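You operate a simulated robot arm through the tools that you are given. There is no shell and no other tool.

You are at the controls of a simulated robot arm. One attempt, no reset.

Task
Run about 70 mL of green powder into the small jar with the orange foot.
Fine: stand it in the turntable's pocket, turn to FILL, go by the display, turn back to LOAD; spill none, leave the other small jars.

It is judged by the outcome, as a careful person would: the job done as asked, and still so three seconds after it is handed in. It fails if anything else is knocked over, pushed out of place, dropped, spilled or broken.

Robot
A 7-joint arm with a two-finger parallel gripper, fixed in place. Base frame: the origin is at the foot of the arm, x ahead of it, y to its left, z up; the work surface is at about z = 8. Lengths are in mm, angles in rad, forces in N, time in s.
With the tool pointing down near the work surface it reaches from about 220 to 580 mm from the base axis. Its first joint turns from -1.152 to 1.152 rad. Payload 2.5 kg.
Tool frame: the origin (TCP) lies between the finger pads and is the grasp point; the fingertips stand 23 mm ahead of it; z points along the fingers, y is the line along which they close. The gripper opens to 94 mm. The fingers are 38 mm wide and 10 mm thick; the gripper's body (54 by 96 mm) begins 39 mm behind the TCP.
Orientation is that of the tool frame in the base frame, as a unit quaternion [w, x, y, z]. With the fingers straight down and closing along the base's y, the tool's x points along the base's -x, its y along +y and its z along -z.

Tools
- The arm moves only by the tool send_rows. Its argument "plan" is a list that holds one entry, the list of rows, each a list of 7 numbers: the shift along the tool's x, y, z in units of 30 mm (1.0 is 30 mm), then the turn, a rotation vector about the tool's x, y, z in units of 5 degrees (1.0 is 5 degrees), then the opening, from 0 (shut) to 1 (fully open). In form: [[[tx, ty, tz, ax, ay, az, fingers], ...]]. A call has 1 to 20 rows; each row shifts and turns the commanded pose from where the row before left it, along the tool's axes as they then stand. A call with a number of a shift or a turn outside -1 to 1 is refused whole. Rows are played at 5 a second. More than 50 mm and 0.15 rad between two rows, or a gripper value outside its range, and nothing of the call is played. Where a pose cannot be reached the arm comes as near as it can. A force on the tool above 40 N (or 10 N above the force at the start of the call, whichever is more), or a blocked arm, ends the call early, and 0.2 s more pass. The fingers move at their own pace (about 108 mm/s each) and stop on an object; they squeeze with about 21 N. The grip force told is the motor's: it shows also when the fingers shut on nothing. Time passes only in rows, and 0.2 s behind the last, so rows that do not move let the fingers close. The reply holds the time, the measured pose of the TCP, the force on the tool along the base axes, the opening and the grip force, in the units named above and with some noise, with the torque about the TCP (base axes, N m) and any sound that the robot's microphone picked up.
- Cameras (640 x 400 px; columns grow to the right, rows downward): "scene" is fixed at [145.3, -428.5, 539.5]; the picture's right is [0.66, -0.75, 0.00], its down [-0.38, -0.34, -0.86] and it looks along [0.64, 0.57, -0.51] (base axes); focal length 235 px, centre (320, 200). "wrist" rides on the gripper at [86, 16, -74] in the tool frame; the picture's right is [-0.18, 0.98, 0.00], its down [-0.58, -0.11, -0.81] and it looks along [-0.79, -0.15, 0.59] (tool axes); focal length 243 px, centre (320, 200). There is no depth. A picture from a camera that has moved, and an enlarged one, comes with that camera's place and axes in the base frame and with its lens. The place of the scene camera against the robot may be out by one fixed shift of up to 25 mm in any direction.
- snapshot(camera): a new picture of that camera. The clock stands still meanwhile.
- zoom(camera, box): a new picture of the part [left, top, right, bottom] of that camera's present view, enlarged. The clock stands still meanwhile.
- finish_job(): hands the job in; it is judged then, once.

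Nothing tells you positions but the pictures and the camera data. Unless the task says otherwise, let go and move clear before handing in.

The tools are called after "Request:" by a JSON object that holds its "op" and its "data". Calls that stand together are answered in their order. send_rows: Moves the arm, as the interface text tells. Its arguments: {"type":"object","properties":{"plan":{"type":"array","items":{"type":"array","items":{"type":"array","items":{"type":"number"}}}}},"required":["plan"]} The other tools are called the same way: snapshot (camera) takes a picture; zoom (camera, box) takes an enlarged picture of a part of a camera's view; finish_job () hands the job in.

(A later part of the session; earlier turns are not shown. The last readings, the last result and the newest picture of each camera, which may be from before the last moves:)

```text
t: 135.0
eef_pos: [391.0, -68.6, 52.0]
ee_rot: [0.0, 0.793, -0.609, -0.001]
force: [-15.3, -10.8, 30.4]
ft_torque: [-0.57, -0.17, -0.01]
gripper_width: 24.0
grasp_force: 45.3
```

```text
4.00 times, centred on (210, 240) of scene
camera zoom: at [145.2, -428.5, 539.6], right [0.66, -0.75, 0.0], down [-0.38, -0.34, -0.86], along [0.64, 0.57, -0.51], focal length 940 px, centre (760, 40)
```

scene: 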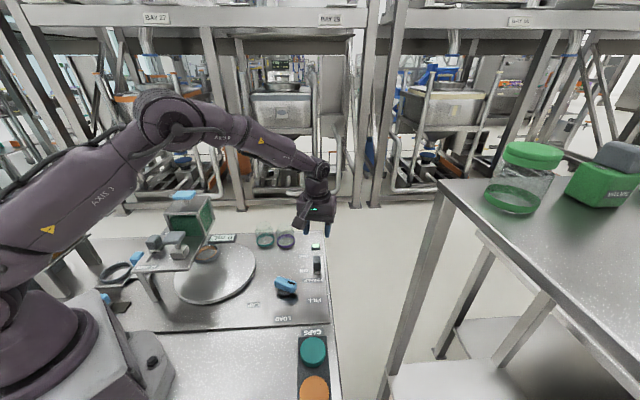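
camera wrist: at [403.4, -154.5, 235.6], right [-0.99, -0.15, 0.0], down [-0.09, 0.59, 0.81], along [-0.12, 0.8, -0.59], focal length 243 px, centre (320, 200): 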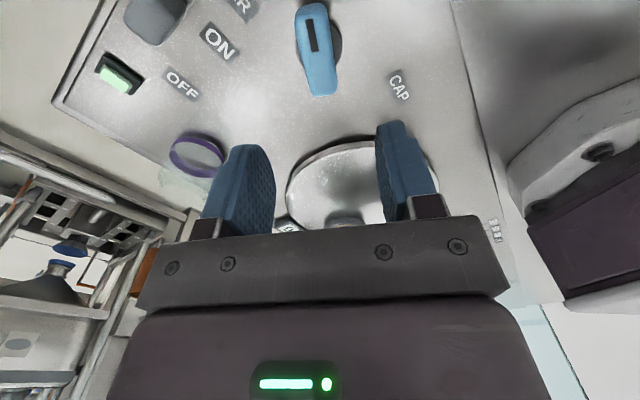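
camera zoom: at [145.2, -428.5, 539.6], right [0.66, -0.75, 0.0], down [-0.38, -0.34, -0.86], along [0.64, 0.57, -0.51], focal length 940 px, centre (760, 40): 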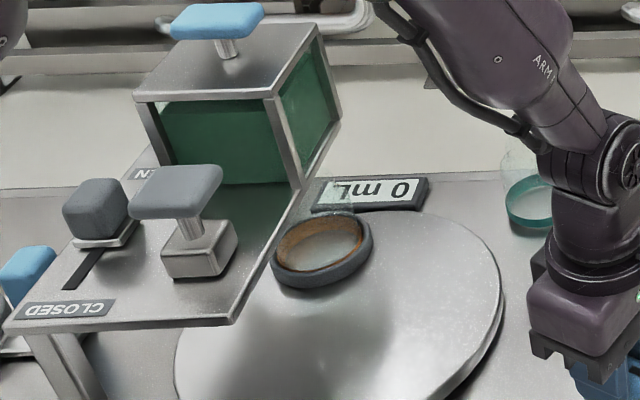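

No flow at any angle with the gate half open, and the knob's hard stop near 65.5° suggests the station itself is at 60°, where it now stands. My half-open gate may be what blocks it now, so I'll leave the knob at 60°, let go, and return the gate to fully OPEN.

Request:
{"op": "send_rows", "data": {"plan": [[[0, 0, 0, 0, 0, 0, 0.35], [0, 0, 0, 0, 0, 0, 0.6], [0, 0, 0, 0, 0, 0, 0.6], [0, 0, -0.7, 0, 0, 0, 0.6], [0, 0, -1, 0, 0, 0, 0.6], [0, 0, -1, 0, 0, 0, 0.6], [0, 0, -1, 0, 0, 0, 0.6]]]}}

Request:
{"op": "snapshot", "data": {"camera": "wrist"}}

Request:
{"op": "zoom", "data": {"camera": "wrist", "box": [220, 0, 420, 130]}}

Request:
{"op": "zoom", "data": {"camera": "scene", "box": [150, 190, 270, 290]}}

```text
t: 136.6
eef_pos: [392.0, -68.4, 164.1]
ee_rot: [0.0, 0.794, -0.608, -0.001]
force: [0.0, -0.3, 0.4]
ft_torque: [0.03, -0.01, 0.02]
gripper_width: 56.5
grasp_force: 0.2
```

```text
taken
camera wrist: at [399.2, -155.0, 237.2], right [-1.0, -0.08, 0.0], down [-0.05, 0.59, 0.81], along [-0.06, 0.8, -0.59], focal length 243 px, centre (320, 200)
```

wrist: 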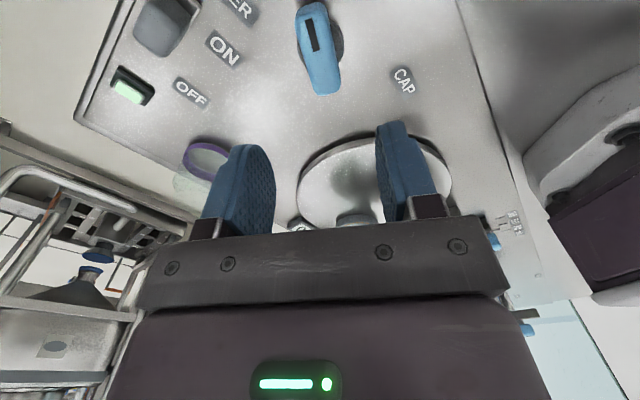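

```text
3.08 times, centred on (320, 65) of wrist
camera zoom: at [399.2, -155.0, 237.2], right [-1.0, -0.08, 0.0], down [-0.05, 0.59, 0.81], along [-0.06, 0.8, -0.59], focal length 746 px, centre (320, 615)
```

zoom: 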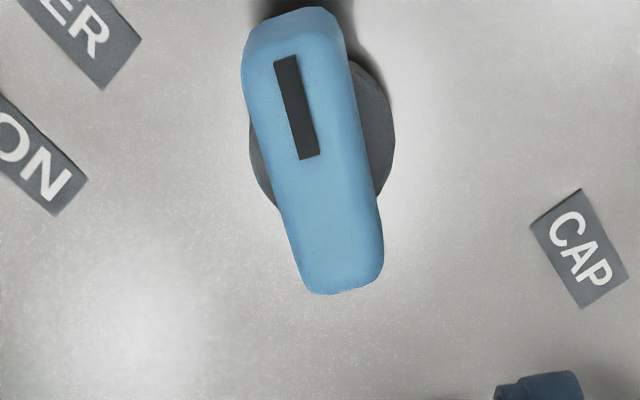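

```text
4.00 times, centred on (210, 240) of scene
camera zoom: at [145.3, -428.5, 539.5], right [0.66, -0.75, 0.0], down [-0.38, -0.34, -0.86], along [0.64, 0.57, -0.51], focal length 940 px, centre (760, 40)
```

zoom: 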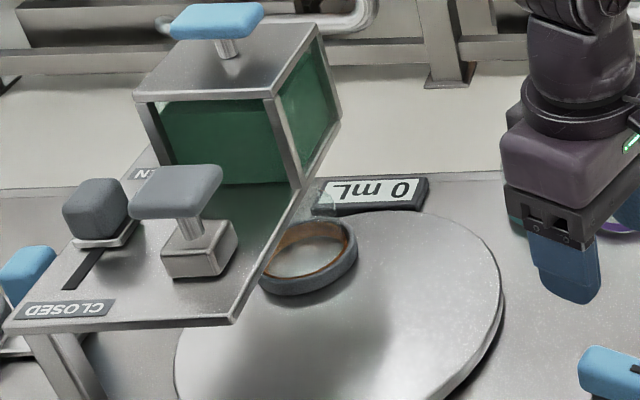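

Interesting: after release the ring sprang back, so there *is* a detent and it settles at about 64° — that is FILL. So position is right, and I need to look at the jar itself for powder and re-think the flow path.

Request:
{"op": "send_rows", "data": {"plan": [[[-0.5, 0, -1, 0, 0, 0, 0.6], [-1, 0, -1, 0, 0, 0, 0.6], [0, 0, 0, 0, 0, 0, 0.6]]]}}

Request:
{"op": "snapshot", "data": {"camera": "wrist"}}

Request:
{"op": "zoom", "data": {"camera": "wrist", "box": [260, 130, 400, 230]}}

```text
t: 137.4
eef_pos: [377.2, -25.0, 221.8]
ee_rot: [0.0, 0.793, -0.609, 0.0]
force: [0.1, 0.0, -0.2]
ft_torque: [0.02, 0.01, 0.02]
gripper_width: 56.3
grasp_force: 0.0
```

```text
taken
camera wrist: at [385.5, -111.4, 295.9], right [-1.0, -0.08, 0.0], down [-0.05, 0.59, 0.81], along [-0.06, 0.8, -0.59], focal length 243 px, centre (320, 200)
```

wrist: 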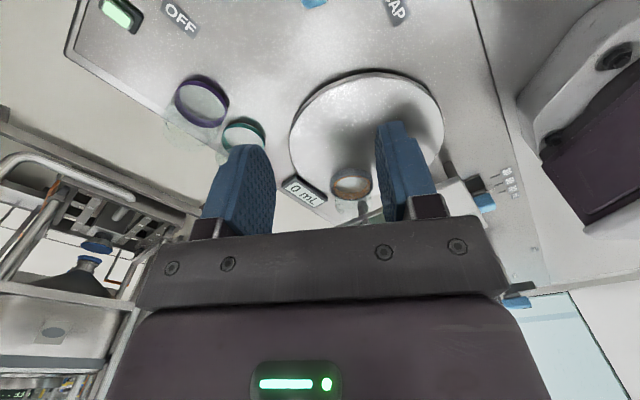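

```text
4.00 times, centred on (330, 180) of wrist
camera zoom: at [385.5, -111.4, 295.9], right [-1.0, -0.08, 0.0], down [-0.05, 0.59, 0.81], along [-0.06, 0.8, -0.59], focal length 970 px, centre (280, 280)
```

zoom: 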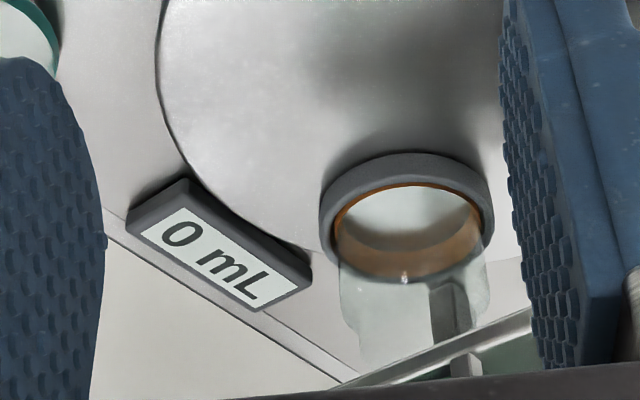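

The jar is empty and clean, and nothing has spilled. With the shaker left on, I'll go to the gate, close it fully and then reopen it while watching the display — this both frees any bridging and tells me the gate's true sense.

Request:
{"op": "send_rows", "data": {"plan": [[[0, 0, -1, 0, 0, 0, 0.45], [0, 0, -1, 0, 0, 0, 0.45], [0, 0, -1, 0, 0, 0, 0.45], [0, 0, 0, 0, 0, 1, 0.45], [0, 0, 0, 0, 0, 1, 0.45], [0, 0, 0, 0, 0, 1, 0.45], [0, 0, 0, 0, 0, 1, 0.45], [0, 0, 0, 0, 0, 1, 0.45], [0, 0, 0, 0, 0, 1, 0.45], [0, 0, 0, 0, 0, 1, 0.45], [0, 0, 0, 0, 0, 1, 0.45], [0, 0, 0, 0, 0, 1, 0.45], [0, 0, 0, 0, 0, 1, 0.45], [0, 0, 0, 0, 0, 1, 0.45], [0, 0, 0, 0, 0, 1, 0.45], [0, 0, 0, 0, 0, 1, 0.45], [0, 0, 0, 0, 0, 1, 0.45], [0, 0, 0, 0, 0, 1, 0.45], [0, 0, 0, 0, 0, 1, 0.45], [0, 0, 0, 0, 0, 1, 0.45]]]}}

Request:
{"op": "send_rows", "data": {"plan": [[[0, 0, 0, 0, 0, 1, 0.45], [0, 0, 0, 0, 0, 1, 0.45], [0, 0, 0, 0, 0, 1, 0.45], [0, 0, 0, 0, 0, 1, 0.45], [0, 0, 0, 0, 0, 1, 0.45], [0, 0, 0, 0, 0, 1, 0.45], [0, 0, 0, 0, 0, 1, 0.45], [0, 0, 0, 0, 0, 1, 0.45], [0, 0, 0, 0, 0, 1, 0.45], [0, 0, 0, 0, 0, 1, 0.45], [0, 0, 0, 0, 0, 1, 0.45], [0, 0, 0, 0, 0, 1, 0.45], [0, 0, 0, 0, 0, 1, 0.45], [0, 0, 0, 0, 0, 0, 0.45]]]}}

Request:
{"op": "send_rows", "data": {"plan": [[[0.975, 0.104, 0, 0, 0, 0, 0.45], [0.975, 0.104, 0, 0, 0, 0, 0.45], [0.975, 0.104, 0, 0, 0, 0, 0.45], [0.975, 0.104, 0, 0, 0, 0, 0.45], [0.975, 0.104, 0, 0, 0, 0, 0.45], [0.975, 0.104, 0, 0, 0, 0, 0.45], [0.975, 0.104, 0, 0, 0, 0, 0.45], [0.975, 0.104, 0, 0, 0, 0, 0.45], [0.975, 0.104, 0, 0, 0, 0, 0.45], [0.975, 0.104, 0, 0, 0, 0, 0.45], [0, 0, 0.9, 0, 0, 0, 0.45], [0, 0, 0.9, 0, 0, 0, 0.45], [0, 0, 0, 0, 0, 0, 0.45]]]}}

Request:
{"op": "snapshot", "data": {"camera": "wrist"}}

Request:
{"op": "zoom", "data": {"camera": "scene", "box": [110, 170, 270, 290]}}

```text
t: 141.6
eef_pos: [380.2, -23.7, 311.6]
ee_rot: [-0.001, -0.173, 0.985, 0.0]
force: [0.3, -0.2, -0.7]
ft_torque: [0.05, 0.02, 0.01]
gripper_width: 42.3
grasp_force: 0.0
```

```text
t: 144.6
eef_pos: [379.4, -25.2, 312.4]
ee_rot: [0.0, 0.383, 0.924, 0.001]
force: [-0.2, 0.9, -0.7]
ft_torque: [0.0, 0.0, 0.04]
gripper_width: 42.1
grasp_force: 0.0
```

```text
t: 147.4
eef_pos: [192.5, 203.6, 258.7]
ee_rot: [0.0, 0.382, 0.924, 0.0]
force: [0.3, -0.1, 0.6]
ft_torque: [0.03, -0.04, 0.03]
gripper_width: 42.2
grasp_force: 0.0
```

```text
taken
camera wrist: at [144.3, 277.8, 332.3], right [0.82, 0.57, 0.0], down [0.33, -0.49, 0.81], along [0.46, -0.66, -0.59], focal length 243 px, centre (320, 200)
```

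wrist: 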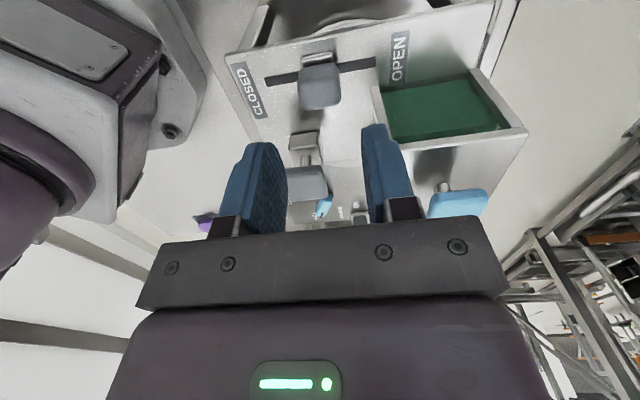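

```text
3.33 times, centred on (190, 230) of scene
camera zoom: at [145.3, -428.5, 539.5], right [0.66, -0.75, 0.0], down [-0.38, -0.34, -0.86], along [0.64, 0.57, -0.51], focal length 783 px, centre (753, 100)
```

zoom: 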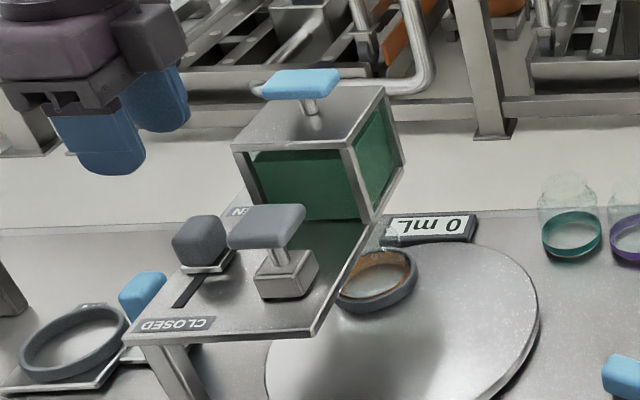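

Positioned over the gate knob at mid-slot. Lowering astride it, a few millimetres further from the hopper wall.

Request:
{"op": "send_rows", "data": {"plan": [[[0.13, 0, 0.9, 0, 0, 0, 0.45], [0, 0, 0.9, 0, 0, 0, 0.45], [0, 0, 0.7, 0, 0, 0, 0.45], [0, 0, 0.4, 0, 0, 0, 0.45], [0, 0, 0, 0, 0, 0, 0.38], [0, 0, 0, 0, 0, 0, 0.38]]]}}

Request:
{"op": "snapshot", "data": {"camera": "wrist"}}

Request:
{"op": "zoom", "data": {"camera": "scene", "box": [110, 170, 270, 290]}}

```text
t: 148.8
eef_pos: [191.5, 207.6, 171.2]
ee_rot: [-0.001, 0.382, 0.924, 0.0]
force: [0.3, 0.2, 0.6]
ft_torque: [0.03, 0.01, -0.02]
gripper_width: 35.8
grasp_force: 0.0
```

```text
taken
camera wrist: at [141.8, 281.1, 244.9], right [0.82, 0.57, 0.0], down [0.33, -0.49, 0.81], along [0.46, -0.67, -0.59], focal length 243 px, centre (320, 200)
```

wrist: 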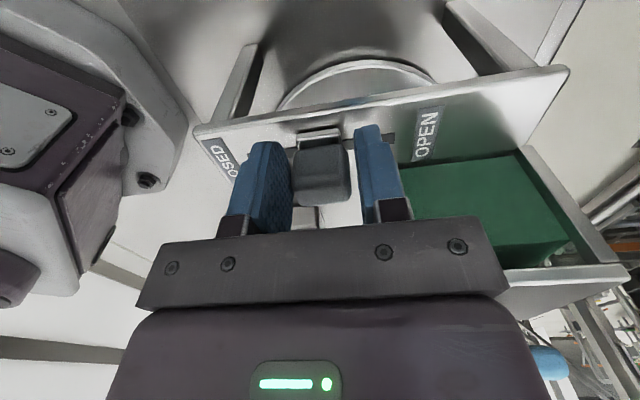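

```text
3.33 times, centred on (190, 230) of scene
camera zoom: at [145.3, -428.5, 539.5], right [0.66, -0.75, 0.0], down [-0.38, -0.34, -0.86], along [0.64, 0.57, -0.51], focal length 783 px, centre (753, 100)
```

zoom: 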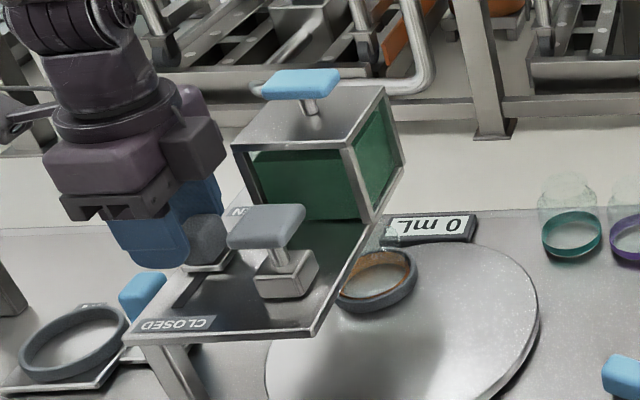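

Astride the gate knob. Sliding it toward CLOSED in steps, display watched.

Request:
{"op": "send_rows", "data": {"plan": [[[0, -0.3, 0, 0, 0, 0, 0.38], [0, -0.3, 0, 0, 0, 0, 0.38], [0, 0, 0, 0, 0, 0, 0.38]]]}}

Request:
{"op": "zoom", "data": {"camera": "scene", "box": [110, 170, 270, 290]}}

```text
t: 149.6
eef_pos: [179.6, 194.5, 170.8]
ee_rot: [0.0, 0.382, 0.924, 0.0]
force: [0.1, -0.6, -0.7]
ft_torque: [0.04, 0.04, -0.03]
gripper_width: 35.7
grasp_force: 0.6
```

```text
3.33 times, centred on (190, 230) of scene
camera zoom: at [145.3, -428.5, 539.5], right [0.66, -0.75, 0.0], down [-0.38, -0.34, -0.86], along [0.64, 0.57, -0.51], focal length 783 px, centre (753, 100)
```

zoom: 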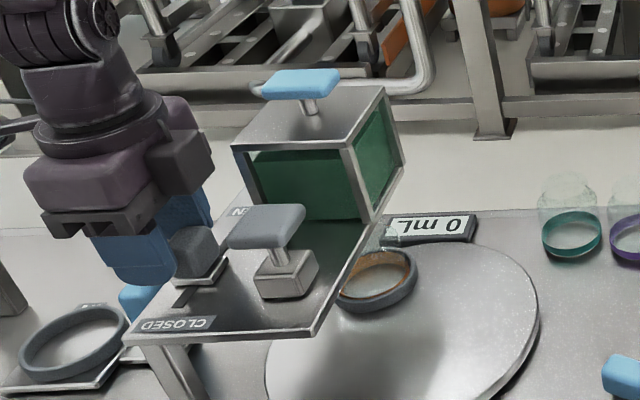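

Moving freely and display still 0. Continuing to the CLOSED stop.

Request:
{"op": "send_rows", "data": {"plan": [[[0, -0.3, 0, 0, 0, 0, 0.38], [0, -0.2, 0, 0, 0, 0, 0.38], [0, 0, 0, 0, 0, 0, 0.38]]]}}

Request:
{"op": "zoom", "data": {"camera": "scene", "box": [110, 170, 270, 290]}}

Request:
{"op": "snapshot", "data": {"camera": "wrist"}}

```text
t: 150.4
eef_pos: [169.8, 184.5, 171.3]
ee_rot: [0.001, 0.383, 0.924, 0.002]
force: [7.8, 7.4, 2.7]
ft_torque: [0.15, -0.03, 0.12]
gripper_width: 40.4
grasp_force: 5.3
```

```text
3.33 times, centred on (190, 230) of scene
camera zoom: at [145.3, -428.5, 539.5], right [0.66, -0.75, 0.0], down [-0.38, -0.34, -0.86], along [0.64, 0.57, -0.51], focal length 783 px, centre (753, 100)
```

zoom: 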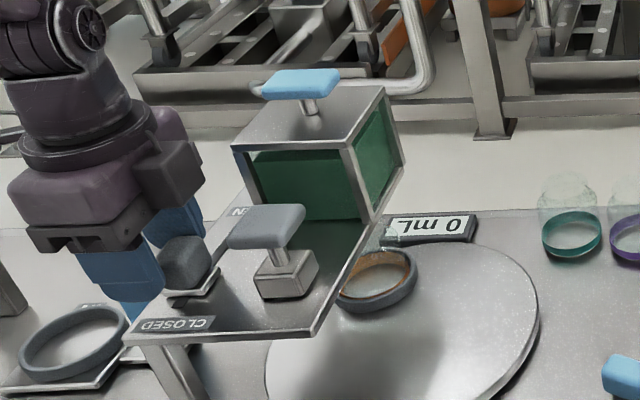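

```text
taken
camera wrist: at [120.3, 257.6, 245.5], right [0.82, 0.57, 0.01], down [0.33, -0.49, 0.81], along [0.46, -0.66, -0.59], focal length 243 px, centre (320, 200)
```

wrist: 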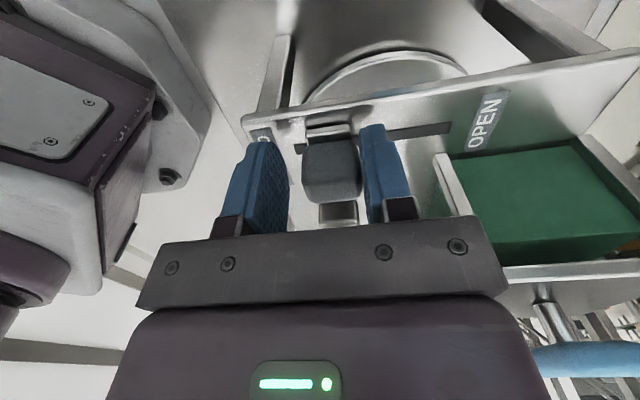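

The gate hit its CLOSED stop (54 mm of travel in all) with the display still 0. Now reopening it slowly with the shaker running, watching the display.

Request:
{"op": "send_rows", "data": {"plan": [[[0, 0.4, 0, 0, 0, 0, 0.38], [0, 0.4, 0, 0, 0, 0, 0.38]]]}}

Request:
{"op": "zoom", "data": {"camera": "scene", "box": [130, 190, 270, 290]}}

```text
t: 151.0
eef_pos: [185.0, 199.3, 171.3]
ee_rot: [0.0, 0.382, 0.924, -0.001]
force: [-0.5, 0.0, 0.1]
ft_torque: [-0.02, 0.01, -0.03]
gripper_width: 35.8
grasp_force: 0.4
```

```text
4.00 times, centred on (200, 240) of scene
camera zoom: at [145.3, -428.5, 539.5], right [0.66, -0.75, 0.0], down [-0.38, -0.34, -0.86], along [0.64, 0.57, -0.51], focal length 940 px, centre (800, 40)
```

zoom: 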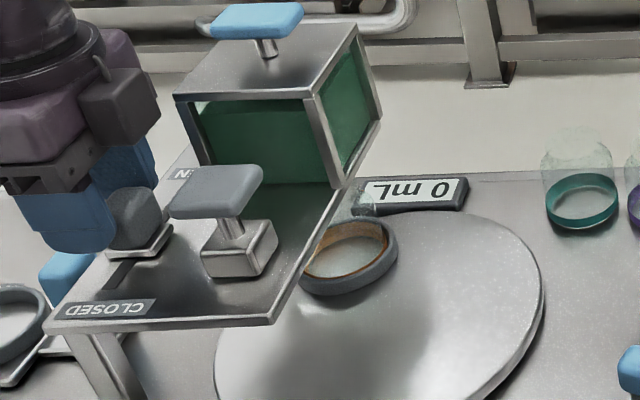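

Gate about a third open, no flow. Opening further.

Request:
{"op": "send_rows", "data": {"plan": [[[0, 0.35, 0, 0, 0, 0, 0.38], [0, 0, 0, 0, 0, 0, 0.38]]]}}

Request:
{"op": "zoom", "data": {"camera": "scene", "box": [130, 190, 270, 290]}}

```text
t: 151.6
eef_pos: [193.8, 208.8, 172.0]
ee_rot: [0.0, 0.383, 0.924, 0.001]
force: [-0.3, -0.7, 0.0]
ft_torque: [-0.02, 0.02, -0.01]
gripper_width: 35.7
grasp_force: 0.0
```

```text
4.00 times, centred on (200, 240) of scene
camera zoom: at [145.3, -428.5, 539.5], right [0.66, -0.75, 0.0], down [-0.38, -0.34, -0.86], along [0.64, 0.57, -0.51], focal length 940 px, centre (800, 40)
```

zoom: 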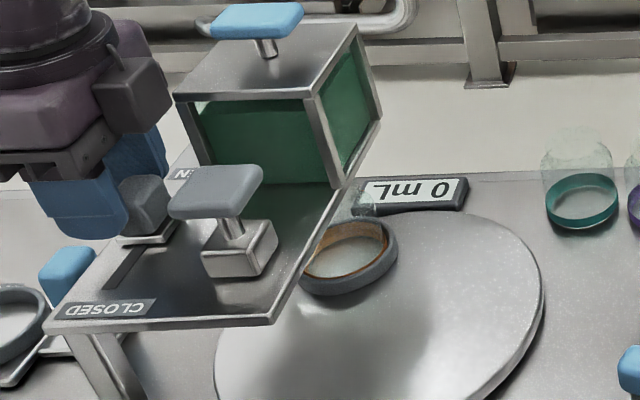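

About half open, still 0. Going on to fully open.

Request:
{"op": "send_rows", "data": {"plan": [[[0, 0.4, 0, 0, 0, 0, 0.38], [0, 0.4, 0, 0, 0, 0, 0.38], [0, 0.1, 0, 0, 0, 0, 0.38]]]}}

Request:
{"op": "zoom", "data": {"camera": "scene", "box": [130, 190, 270, 290]}}

```text
t: 152.4
eef_pos: [211.0, 225.0, 170.9]
ee_rot: [0.0, 0.383, 0.924, -0.002]
force: [-3.6, -6.3, 2.1]
ft_torque: [-0.08, -0.02, -0.02]
gripper_width: 39.2
grasp_force: 3.9
```

```text
4.00 times, centred on (200, 240) of scene
camera zoom: at [145.3, -428.5, 539.5], right [0.66, -0.75, 0.0], down [-0.38, -0.34, -0.86], along [0.64, 0.57, -0.51], focal length 940 px, centre (800, 40)
```

zoom: 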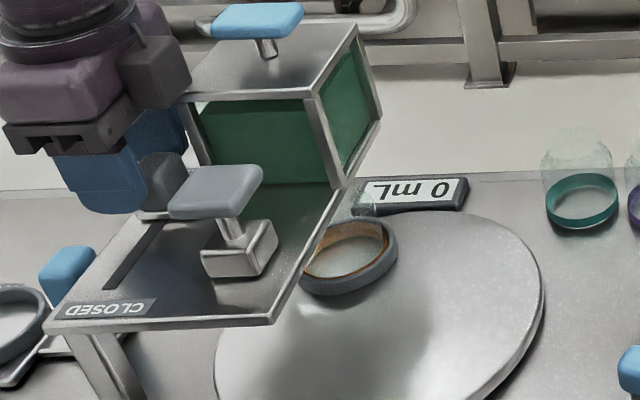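

Gate fully open at its stop, shaker on. Waiting another second here.

Request:
{"op": "send_rows", "data": {"plan": [[[0, -0.08, 0, 0, 0, 0, 0.38], [0, 0, 0, 0, 0, 0, 0.38], [0, 0, 0, 0, 0, 0, 0.38], [0, 0, 0, 0, 0, 0, 0.38], [0, 0, 0, 0, 0, 0, 0.38]]]}}

Request:
{"op": "zoom", "data": {"camera": "scene", "box": [180, 215, 260, 265]}}

Request:
{"op": "zoom", "data": {"camera": "scene", "box": [260, 230, 340, 320]}}

```text
t: 153.6
eef_pos: [210.1, 225.2, 171.7]
ee_rot: [0.0, 0.383, 0.924, -0.001]
force: [-3.2, -0.4, 0.4]
ft_torque: [-0.01, 0.02, -0.02]
gripper_width: 36.9
grasp_force: 1.4
```

```text
8.00 times, centred on (220, 240) of scene
camera zoom: at [145.3, -428.5, 539.5], right [0.66, -0.75, 0.0], down [-0.38, -0.34, -0.86], along [0.64, 0.57, -0.51], focal length 1879 px, centre (1120, -120)
```

zoom: 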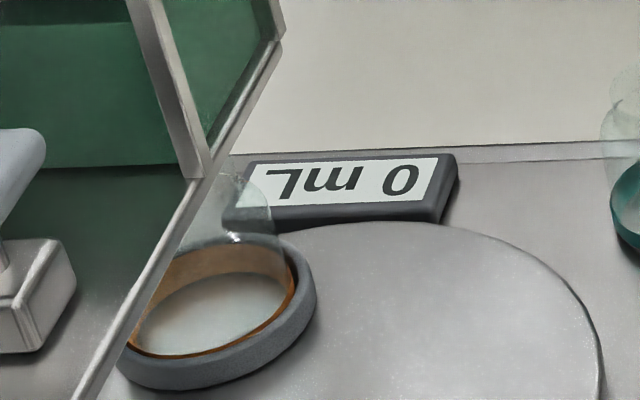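

```text
4.44 times, centred on (300, 275) of scene
camera zoom: at [145.3, -428.5, 539.5], right [0.66, -0.75, 0.0], down [-0.38, -0.34, -0.86], along [0.64, 0.57, -0.51], focal length 1044 px, centre (409, -133)
```

zoom: 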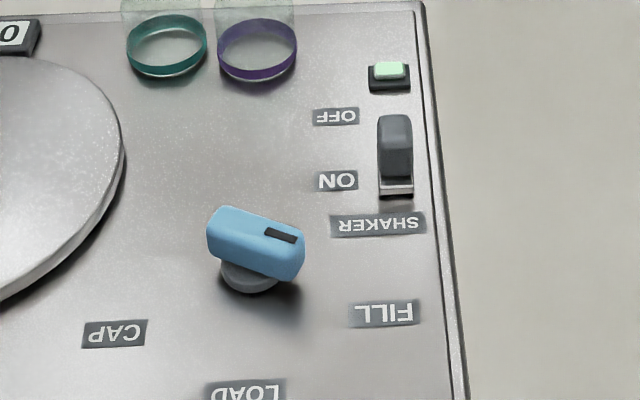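

Everything reads as set (gate open, lamp lit), yet no flow. Both times the knob settled from the low side about 1.5° short of its stop, so I'll take it to the stop with the gate fully open this time. Heading back to the knob.

Request:
{"op": "send_rows", "data": {"plan": [[[0, -0.05, 0, 0, 0, 0, 0.47], [0, 0, -0.8, 0, 0, 0, 0.47], [0, 0, -1, 0, 0, 0, 0.47], [0, 0, -1, 0, 0, 0, 0.47], [0, 0, -1, 0, 0, 0, 0.47], [0, 0, -0.6, 0, 0, 0, 0.47], [0, 0, 0, 0, 0, -1, 0.6], [0, 0, 0, 0, 0, -1, 0.6], [0, 0, 0, 0, 0, -1, 0.6], [0, 0, 0, 0, 0, -1, 0.6], [0, 0, 0, 0, 0, -1, 0.6], [0, 0, 0, 0, 0, -1, 0.6], [0, 0, 0, 0, 0, -1, 0.6], [0, 0, 0, 0, 0, -1, 0.6], [0, 0, 0, 0, 0, -1, 0.6], [0, 0, 0, 0, 0, -1, 0.6], [0, 0, 0, 0, 0, -1, 0.6], [0, 0, 0, 0, 0, -1, 0.6], [0, 0, 0, 0, 0, -1, 0.6], [0, 0, 0, 0, 0, -1, 0.6]]]}}

Request:
{"op": "send_rows", "data": {"plan": [[[0, 0, 0, 0, 0, -1, 0.6], [0, 0, 0, 0, 0, -1, 0.6], [0, 0, 0, 0, 0, -1, 0.6], [0, 0, 0, 0, 0, -1, 0.6], [0, 0, 0, 0, 0, -1, 0.6], [0, 0, 0, 0, 0, -1, 0.6], [0, 0, 0, 0, 0, -1, 0.6], [0, 0, 0, 0, 0, -1, 0.6], [0, 0, 0, 0, 0, -1, 0.6], [0, 0, 0, 0, 0, -1, 0.6], [0, 0, 0, 0, 0, -1, 0.6], [0, 0, 0, 0, 0, -1, 0.6], [0, 0, 0, 0, 0, -1, 0.6], [0, 0, 0, 0, 0, -1, 0.6], [0, 0, 0, 0, 0, -1, 0.6], [0, 0, 0, 0, 0, -1, 0.6], [0, 0, 0, 0, 0, -0.8, 0.6]]]}}

Request:
{"op": "send_rows", "data": {"plan": [[[0.936, -0.209, 0, 0, 0, 0, 0.6], [0.936, -0.209, 0, 0, 0, 0, 0.6], [0.936, -0.209, 0, 0, 0, 0, 0.6], [0.936, -0.209, 0, 0, 0, 0, 0.6], [0.936, -0.209, 0, 0, 0, 0, 0.6], [0.936, -0.209, 0, 0, 0, 0, 0.6], [0.936, -0.209, 0, 0, 0, 0, 0.6], [0.936, -0.209, 0, 0, 0, 0, 0.6], [0.936, -0.209, 0.5, 0, 0, 0, 0.6], [0.936, -0.209, 0.8, 0, 0, 0, 0.6], [0.936, -0.209, 0.8, 0, 0, 0, 0.6], [0.936, -0.209, 0.8, 0, 0, 0, 0.6], [0, 0, 0.8, 0, 0, 0, 0.6], [0, 0, 0.8, 0, 0, 0, 0.6], [0, 0, 0, 0, 0, 0, 0.6]]]}}

Request:
{"op": "snapshot", "data": {"camera": "wrist"}}

Request:
{"op": "zoom", "data": {"camera": "scene", "box": [150, 190, 270, 290]}}

```text
t: 157.8
eef_pos: [209.8, 223.7, 303.2]
ee_rot: [-0.001, -0.217, 0.976, -0.001]
force: [0.0, -0.1, 0.0]
ft_torque: [0.03, 0.02, -0.01]
gripper_width: 56.4
grasp_force: 0.1
```

```text
t: 161.4
eef_pos: [209.4, 222.6, 303.1]
ee_rot: [0.0, 0.815, -0.58, 0.0]
force: [-0.2, -0.8, -0.1]
ft_torque: [-0.03, 0.04, 0.0]
gripper_width: 56.3
grasp_force: 0.1
```

```text
t: 164.6
eef_pos: [391.5, -70.2, 169.5]
ee_rot: [-0.001, 0.814, -0.581, 0.0]
force: [0.5, 0.1, 0.4]
ft_torque: [0.0, 0.03, -0.02]
gripper_width: 56.3
grasp_force: 0.2
```

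```text
taken
camera wrist: at [405.1, -155.8, 242.7], right [-0.99, -0.15, 0.0], down [-0.09, 0.59, 0.81], along [-0.12, 0.8, -0.59], focal length 243 px, centre (320, 200)
```

wrist: 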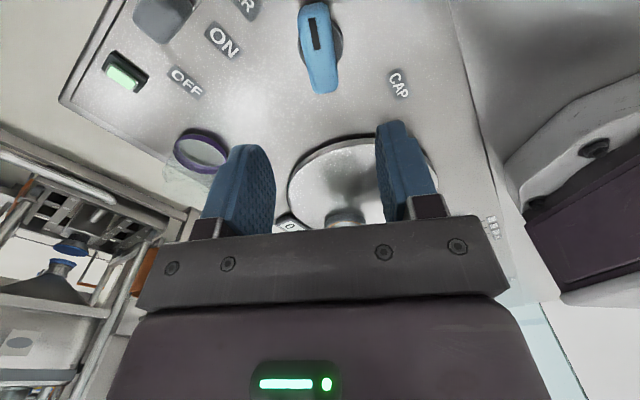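

```text
4.00 times, centred on (210, 240) of scene
camera zoom: at [145.3, -428.5, 539.5], right [0.66, -0.75, 0.0], down [-0.38, -0.34, -0.86], along [0.64, 0.57, -0.51], focal length 940 px, centre (760, 40)
```

zoom: 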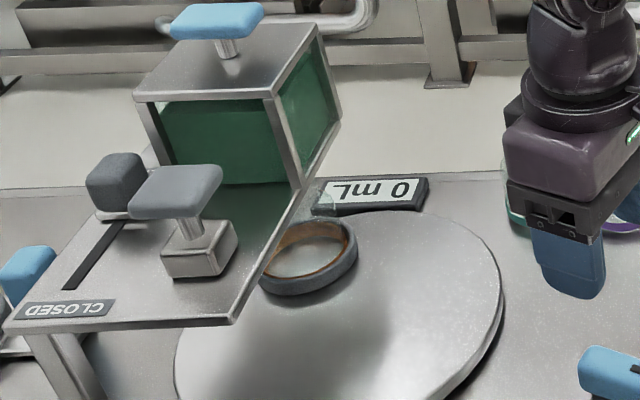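

Over the knob with the gate fully open and shaker on, display 0. Lowering and gripping the bar.

Request:
{"op": "send_rows", "data": {"plan": [[[0, 0, 1, 0, 0, 0, 0.6], [0, 0, 1, 0, 0, 0, 0.6], [0, 0, 0.9, 0, 0, 0, 0.6], [0, 0, 0.7, 0, 0, 0, 0.6], [0, 0, 0.3, 0, 0, 0, 0.6], [0, 0, 0, 0, 0, 0, 0.4], [0, 0, 0, 0, 0, 0, 0.2], [0, 0, 0, 0, 0, 0, 0.15], [0, 0, 0, 0, 0, 0, 0.15]]]}}

Request:
{"op": "zoom", "data": {"camera": "scene", "box": [180, 215, 260, 265]}}

```text
t: 166.6
eef_pos: [391.6, -69.3, 52.3]
ee_rot: [0.0, 0.815, -0.58, 0.0]
force: [5.3, -0.2, -6.3]
ft_torque: [-0.1, 0.12, 0.04]
gripper_width: 23.9
grasp_force: 45.1
```

```text
8.00 times, centred on (220, 240) of scene
camera zoom: at [145.4, -428.5, 539.5], right [0.66, -0.75, 0.0], down [-0.38, -0.34, -0.86], along [0.64, 0.57, -0.51], focal length 1879 px, centre (1120, -120)
```

zoom: 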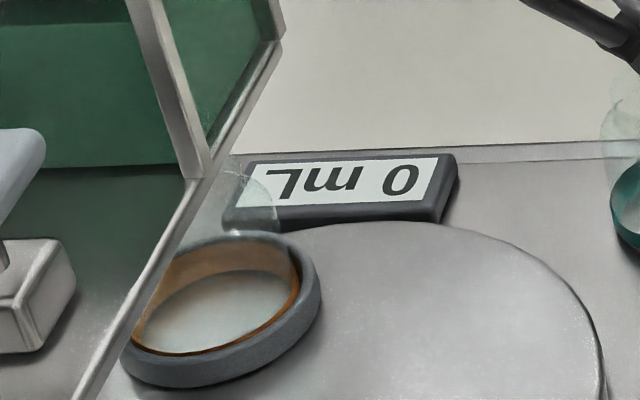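

Gripped. Turning slowly toward the stop, a degree at a time.

Request:
{"op": "send_rows", "data": {"plan": [[[0, 0, 0, 0, 0, -0.2, 0.15], [0, 0, 0, 0, 0, 0, 0.15]]]}}

Request:
{"op": "zoom", "data": {"camera": "scene", "box": [180, 215, 260, 265]}}

```text
t: 167.2
eef_pos: [391.3, -70.2, 51.4]
ee_rot: [-0.001, 0.82, -0.573, 0.001]
force: [8.1, -0.3, -3.6]
ft_torque: [0.56, 0.53, -0.04]
gripper_width: 23.9
grasp_force: 44.8
```

```text
8.00 times, centred on (220, 240) of scene
camera zoom: at [145.3, -428.5, 539.5], right [0.66, -0.75, 0.0], down [-0.38, -0.34, -0.86], along [0.64, 0.57, -0.51], focal length 1879 px, centre (1120, -120)
```

zoom: 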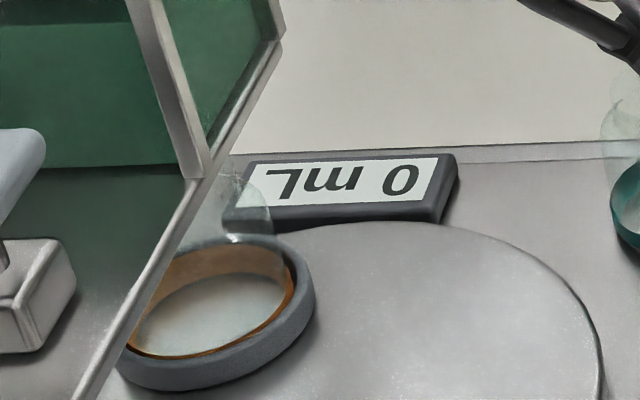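

Request:
{"op": "send_rows", "data": {"plan": [[[0, 0, 0, 0, 0, -0.15, 0.15], [0, 0, 0, 0, 0, 0, 0.15], [0, 0, 0, 0, 0, 0, 0.15]]]}}

Request:
{"op": "zoom", "data": {"camera": "scene", "box": [180, 215, 260, 265]}}

```text
t: 168.0
eef_pos: [392.5, -70.5, 51.5]
ee_rot: [-0.002, 0.823, -0.568, 0.0]
force: [4.2, 4.4, 3.3]
ft_torque: [-0.77, -0.39, -0.84]
gripper_width: 24.0
grasp_force: 44.6
```

```text
8.00 times, centred on (220, 240) of scene
camera zoom: at [145.3, -428.5, 539.5], right [0.66, -0.75, 0.0], down [-0.38, -0.34, -0.86], along [0.64, 0.57, -0.51], focal length 1879 px, centre (1120, -120)
```

zoom: 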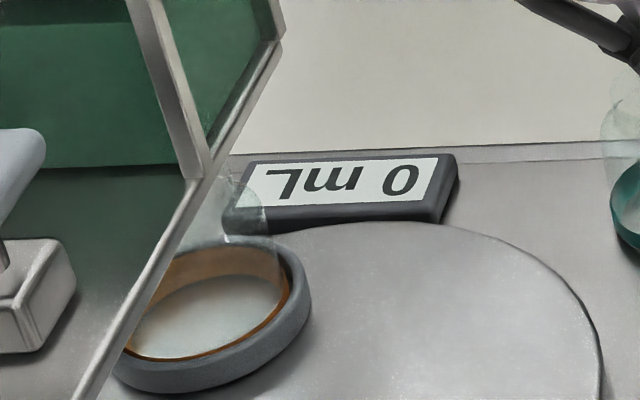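

At the stop again with the gate fully open — still 0. Testing the other side: back through 63, 62, 61, 60 with the gate fully open.

Request:
{"op": "send_rows", "data": {"plan": [[[0, 0, 0, 0, 0, 0.35, 0.15], [0, 0, 0, 0, 0, 0.2, 0.15], [0, 0, 0, 0, 0, 0.2, 0.15], [0, 0, 0, 0, 0, 0.2, 0.15], [0, 0, 0, 0, 0, 0, 0.15]]]}}

Request:
{"op": "zoom", "data": {"camera": "scene", "box": [180, 215, 260, 265]}}

```text
t: 169.2
eef_pos: [391.1, -71.2, 51.2]
ee_rot: [-0.001, 0.799, -0.601, 0.0]
force: [7.3, 10.9, 7.8]
ft_torque: [-1.16, 0.02, 0.06]
gripper_width: 23.9
grasp_force: 44.7
```

```text
8.00 times, centred on (220, 240) of scene
camera zoom: at [145.3, -428.5, 539.5], right [0.66, -0.75, 0.0], down [-0.38, -0.34, -0.86], along [0.64, 0.57, -0.51], focal length 1879 px, centre (1120, -120)
```

zoom: 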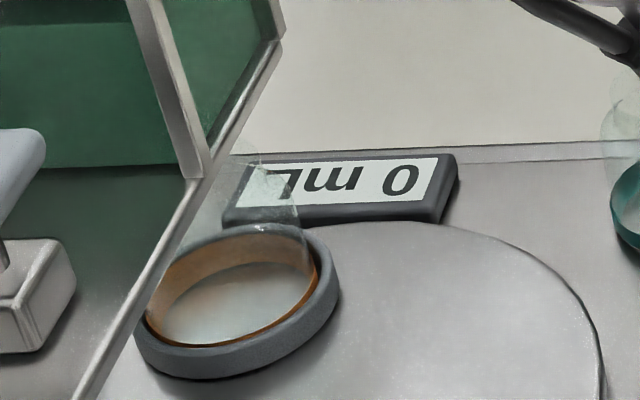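

At ~61°: 0. Two more degrees, with a pause at each.

Request:
{"op": "send_rows", "data": {"plan": [[[0, 0, 0, 0, 0, 0, 0.15], [0, 0, 0, 0, 0, 0.2, 0.15], [0, 0, 0, 0, 0, 0, 0.15], [0, 0, 0, 0, 0, 0.2, 0.15], [0, 0, 0, 0, 0, 0, 0.15]]]}}

Request:
{"op": "zoom", "data": {"camera": "scene", "box": [180, 215, 260, 265]}}

```text
t: 170.4
eef_pos: [391.8, -70.1, 52.3]
ee_rot: [0.0, 0.788, -0.616, -0.001]
force: [10.0, 7.1, 4.1]
ft_torque: [0.98, -0.04, 0.05]
gripper_width: 23.9
grasp_force: 44.8
```

```text
8.00 times, centred on (220, 240) of scene
camera zoom: at [145.3, -428.5, 539.5], right [0.66, -0.75, 0.0], down [-0.38, -0.34, -0.86], along [0.64, 0.57, -0.51], focal length 1879 px, centre (1120, -120)
```

zoom: 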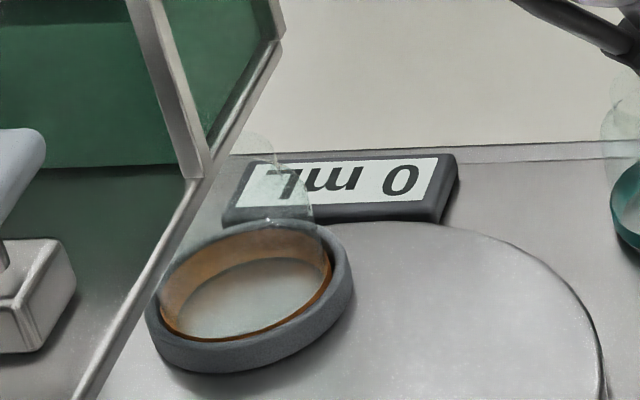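

No flow anywhere from 65° down to 59° with the gate open, so angle isn't the blocker. I'll put the knob to its stop, release, and see where the detent really rests when approached from above.

Request:
{"op": "send_rows", "data": {"plan": [[[0, 0, 0, 0, 0, -0.5, 0.15], [0, 0, 0, 0, 0, -0.5, 0.15], [0, 0, 0, 0, 0, -0.35, 0.15], [0, 0, 0, 0, 0, 0, 0.15], [0, 0, 0, 0, 0, 0, 0.6], [0, 0, 0, 0, 0, 0, 0.6], [0, 0, -0.7, 0, 0, 0, 0.6], [0, 0, -1, 0, 0, 0, 0.6], [0, 0, -1, 0, 0, 0, 0.6], [0, 0, -1, 0, 0, 0, 0.6]]]}}

Request:
{"op": "zoom", "data": {"camera": "scene", "box": [180, 215, 260, 265]}}

Request:
{"op": "zoom", "data": {"camera": "wrist", "box": [220, 0, 420, 130]}}

```text
t: 172.6
eef_pos: [391.2, -72.3, 162.0]
ee_rot: [0.0, 0.823, -0.568, -0.001]
force: [0.8, 0.3, 0.2]
ft_torque: [0.0, -0.01, 0.01]
gripper_width: 56.2
grasp_force: 0.1
```

```text
8.00 times, centred on (220, 240) of scene
camera zoom: at [145.3, -428.5, 539.5], right [0.66, -0.75, 0.0], down [-0.38, -0.34, -0.86], along [0.64, 0.57, -0.51], focal length 1879 px, centre (1120, -120)
```

zoom: 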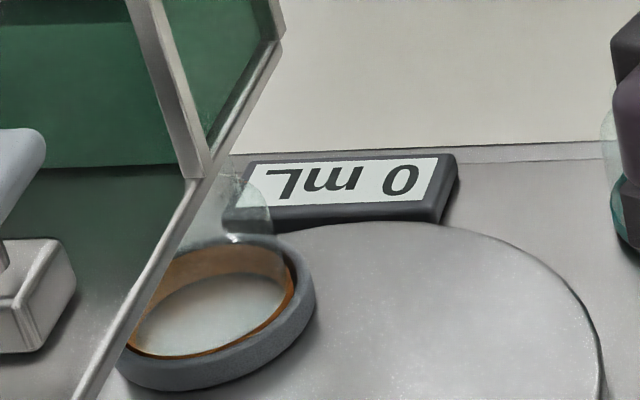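

```text
3.08 times, centred on (320, 65) of wrist
camera zoom: at [407.8, -156.2, 236.3], right [-0.98, -0.18, 0.0], down [-0.1, 0.58, 0.81], along [-0.14, 0.79, -0.59], focal length 746 px, centre (320, 615)
```

zoom: 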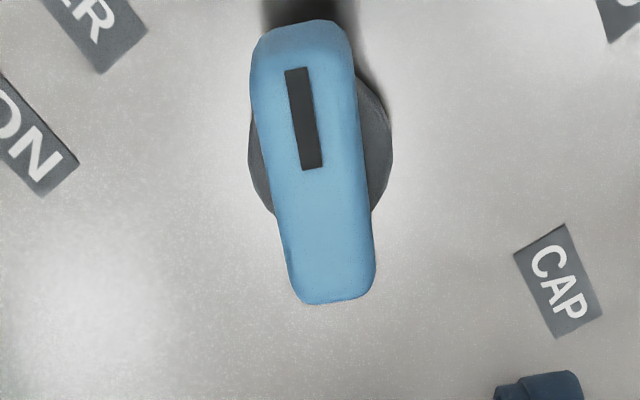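

The detent rests at exactly the same spot from either side, so FILL is certain. The remaining unexplored control on this station is the blue T-handle on top of the green hopper; I'll fly over to examine it closely.

Request:
{"op": "send_rows", "data": {"plan": [[[0, 0, -1, 0, 0, 0, 0.5], [0, 0, -1, 0, 0, 0, 0.5], [0, 0, -1, 0, 0, 0, 0.5], [0, 0, -1, 0, 0, 0, 0.5], [0, 0, -1, 0, 0, 0, 0.5], [0, 0, -1, 0, 0, 0, 0.5], [-0.9, -0.06, 0, 0, 0, 0, 0.5], [-0.9, -0.06, 0, 0, 0, 0, 0.5], [-0.9, -0.06, 0, 0, 0, 0, 0.5], [-0.9, -0.06, 0, 0, 0, 0, 0.5], [-0.9, -0.06, 0, 0, 0, 0, 0.5], [-0.9, -0.06, 0, 0, 0, 0, 0.5], [-0.9, -0.06, 0, 0, 0, 0, 0.5], [-0.9, -0.06, 0, 0, 0, 0, 0.5], [0, 0, 0, 0, 0, 0, 0.5]]]}}

Request:
{"op": "snapshot", "data": {"camera": "wrist"}}

Request:
{"op": "zoom", "data": {"camera": "wrist", "box": [220, 50, 420, 220]}}

Request:
{"op": "zoom", "data": {"camera": "scene", "box": [150, 180, 220, 250]}}

```text
t: 175.8
eef_pos: [325.7, 136.5, 341.6]
ee_rot: [-0.001, 0.823, -0.568, 0.0]
force: [-0.1, 0.0, 0.1]
ft_torque: [-0.02, 0.0, 0.03]
gripper_width: 47.0
grasp_force: 0.0
```

```text
taken
camera wrist: at [342.4, 52.0, 415.0], right [-0.98, -0.18, 0.0], down [-0.1, 0.58, 0.81], along [-0.14, 0.79, -0.59], focal length 243 px, centre (320, 200)
```

wrist: 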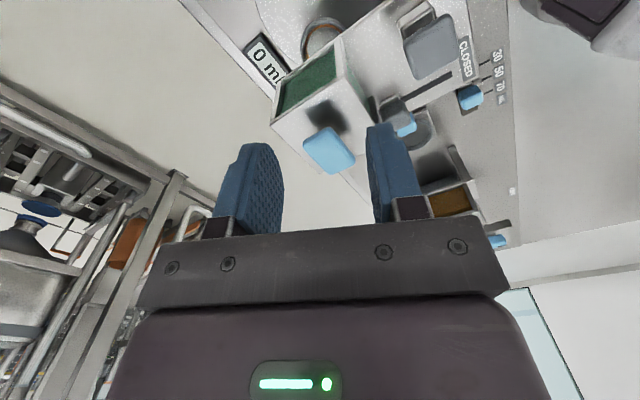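

```text
2.35 times, centred on (320, 135) of wrist
camera zoom: at [342.4, 52.0, 415.0], right [-0.98, -0.18, 0.0], down [-0.1, 0.58, 0.81], along [-0.14, 0.79, -0.59], focal length 571 px, centre (320, 353)
```

zoom: 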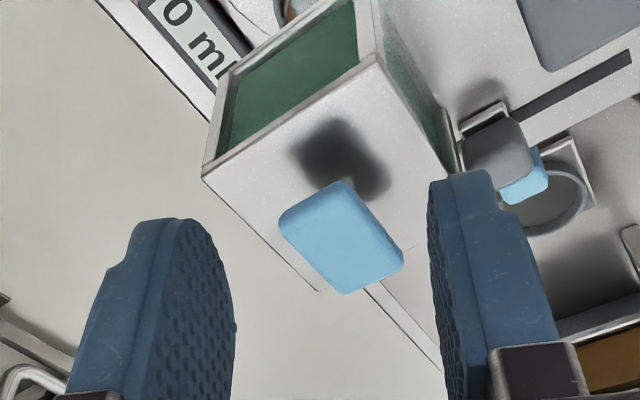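

```text
5.71 times, centred on (185, 215) of scene
camera zoom: at [145.3, -428.5, 539.5], right [0.66, -0.75, 0.0], down [-0.38, -0.34, -0.86], along [0.64, 0.57, -0.51], focal length 1342 px, centre (1091, 114)
```

zoom: 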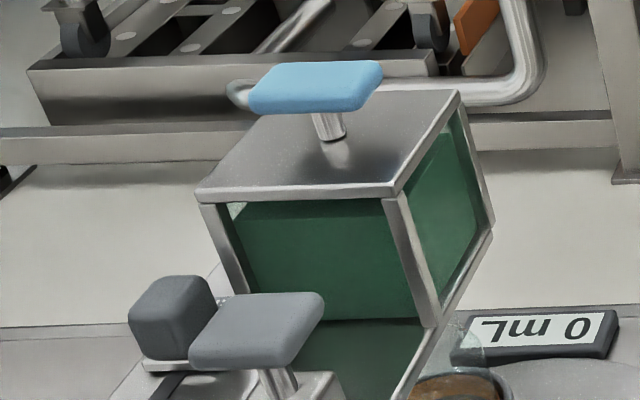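

The blue T-handle sits on a short post about 15 mm above the hopper's lid, centre near (306,207,240), built like the gray press. I'll close the fingers and press it gently to see whether it is a feed plunger.

Request:
{"op": "send_rows", "data": {"plan": [[[-0.81, -0.073, 0, 0, 0, 0, 0], [-0.81, -0.073, 0, 0, 0, 0, 0], [-0.81, -0.073, 0, 0, 0, 0, 0], [0, 0, 0.8, 0, 0, 0, 0], [0, 0, 0.8, 0, 0, 0, 0], [0, 0, 0, 0, 0, 0, 0]]]}}

Request:
{"op": "snapshot", "data": {"camera": "wrist"}}

Request:
{"op": "zoom", "data": {"camera": "scene", "box": [140, 150, 260, 260]}}

```text
t: 177.2
eef_pos: [309.1, 206.7, 292.5]
ee_rot: [0.0, 0.823, -0.568, -0.001]
force: [0.7, 0.3, 0.3]
ft_torque: [0.01, 0.01, 0.03]
gripper_width: 0.1
grasp_force: 20.8
```

```text
taken
camera wrist: at [324.4, 121.8, 366.6], right [-0.98, -0.18, 0.0], down [-0.1, 0.58, 0.81], along [-0.14, 0.79, -0.59], focal length 243 px, centre (320, 200)
```

wrist: 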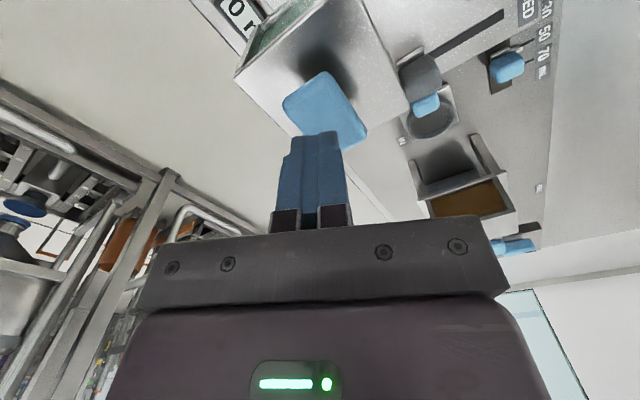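

```text
3.64 times, centred on (200, 205) of scene
camera zoom: at [145.3, -428.5, 539.5], right [0.66, -0.75, 0.0], down [-0.38, -0.34, -0.86], along [0.64, 0.57, -0.51], focal length 854 px, centre (756, 182)
```

zoom: 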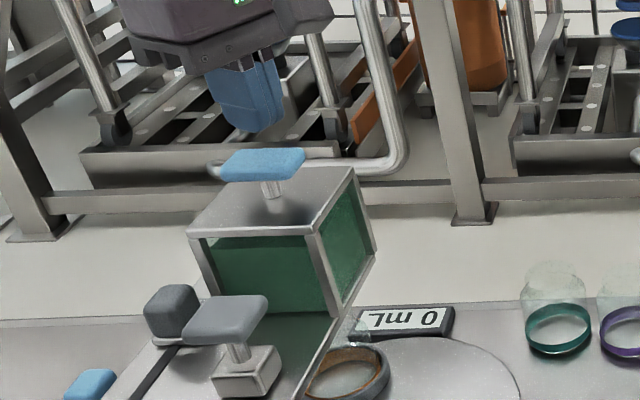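

Fingertips are about 15 mm above the handle. Lowering gently, watching force and display.

Request:
{"op": "send_rows", "data": {"plan": [[[0, 0, 0.3, 0, 0, 0, 0], [0, 0, 0.15, 0, 0, 0, 0], [0, 0, 0, 0, 0, 0, 0]]]}}

Request:
{"op": "zoom", "data": {"camera": "scene", "box": [140, 170, 260, 260]}}

```text
t: 178.0
eef_pos: [307.4, 206.6, 279.4]
ee_rot: [0.0, 0.823, -0.568, 0.001]
force: [0.2, 1.3, 0.4]
ft_torque: [-0.01, -0.01, 0.01]
gripper_width: 0.0
grasp_force: 21.5
```

```text
4.44 times, centred on (200, 215) of scene
camera zoom: at [145.3, -428.5, 539.5], right [0.66, -0.75, 0.0], down [-0.38, -0.34, -0.86], along [0.64, 0.57, -0.51], focal length 1044 px, centre (853, 133)
```

zoom: 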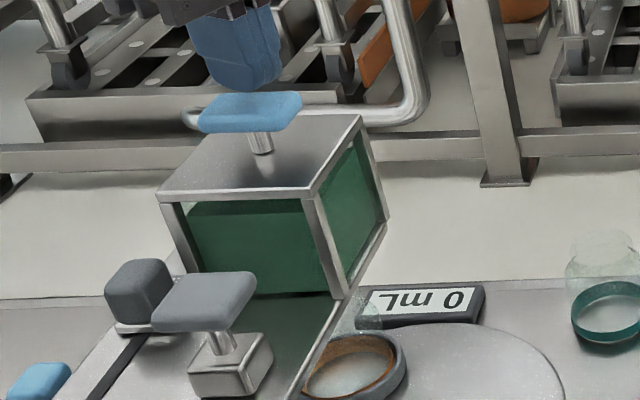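

Request:
{"op": "send_rows", "data": {"plan": [[[0, 0, 0.1, 0, 0, 0, 0], [0, 0, 0.1, 0, 0, 0, 0], [0, 0, 0, 0, 0, 0, 0]]]}}

Request:
{"op": "zoom", "data": {"camera": "scene", "box": [140, 170, 260, 260]}}

```text
t: 178.8
eef_pos: [308.3, 207.7, 274.8]
ee_rot: [0.0, 0.823, -0.568, 0.0]
force: [0.4, -0.3, -0.4]
ft_torque: [-0.02, -0.05, 0.04]
gripper_width: 0.0
grasp_force: 21.0
```

```text
4.44 times, centred on (200, 215) of scene
camera zoom: at [145.3, -428.5, 539.5], right [0.66, -0.75, 0.0], down [-0.38, -0.34, -0.86], along [0.64, 0.57, -0.51], focal length 1044 px, centre (853, 133)
```

zoom: 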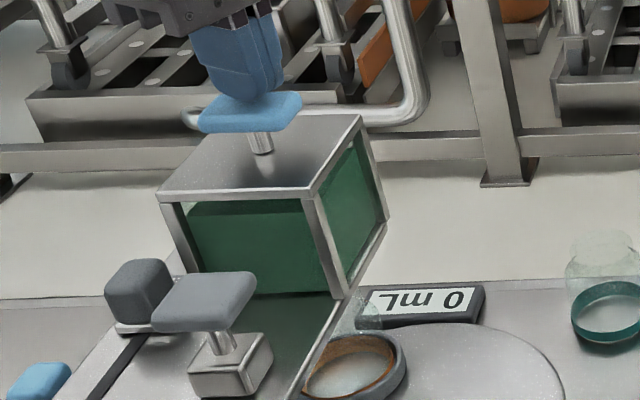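

Request:
{"op": "send_rows", "data": {"plan": [[[0, 0, 0.1, 0, 0, 0, 0], [0, 0, 0.1, 0, 0, 0, 0], [0, 0, 0, 0, 0, 0, 0]]]}}

Request:
{"op": "zoom", "data": {"camera": "scene", "box": [140, 170, 260, 260]}}

```text
t: 179.6
eef_pos: [308.1, 207.2, 268.8]
ee_rot: [-0.001, 0.823, -0.568, 0.0]
force: [-0.4, -0.6, 1.3]
ft_torque: [-0.01, 0.01, 0.04]
gripper_width: 0.0
grasp_force: 20.3
```

```text
4.44 times, centred on (200, 215) of scene
camera zoom: at [145.3, -428.5, 539.5], right [0.66, -0.75, 0.0], down [-0.38, -0.34, -0.86], along [0.64, 0.57, -0.51], focal length 1044 px, centre (853, 133)
```

zoom: 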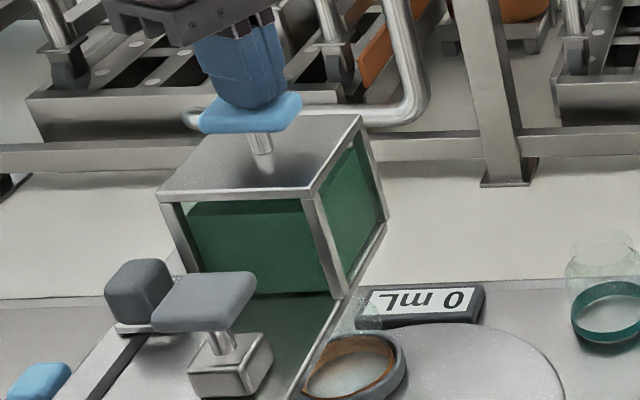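

Request:
{"op": "send_rows", "data": {"plan": [[[0, 0, 0.1, 0, 0, 0, 0], [0, 0, 0, 0, 0, 0, 0]]]}}

Request:
{"op": "zoom", "data": {"camera": "scene", "box": [140, 170, 260, 260]}}

```text
t: 180.2
eef_pos: [307.9, 207.7, 266.1]
ee_rot: [0.0, 0.823, -0.568, 0.0]
force: [-0.5, -1.5, 2.3]
ft_torque: [-0.03, -0.03, 0.02]
gripper_width: 0.2
grasp_force: 21.0
```

```text
4.44 times, centred on (200, 215) of scene
camera zoom: at [145.3, -428.5, 539.5], right [0.66, -0.75, 0.0], down [-0.38, -0.34, -0.86], along [0.64, 0.57, -0.51], focal length 1044 px, centre (853, 133)
```

zoom: 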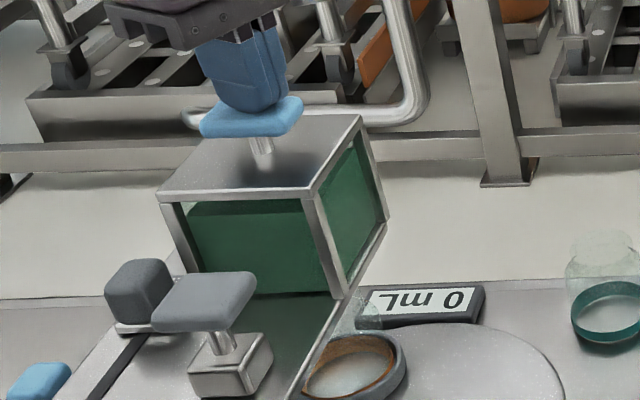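

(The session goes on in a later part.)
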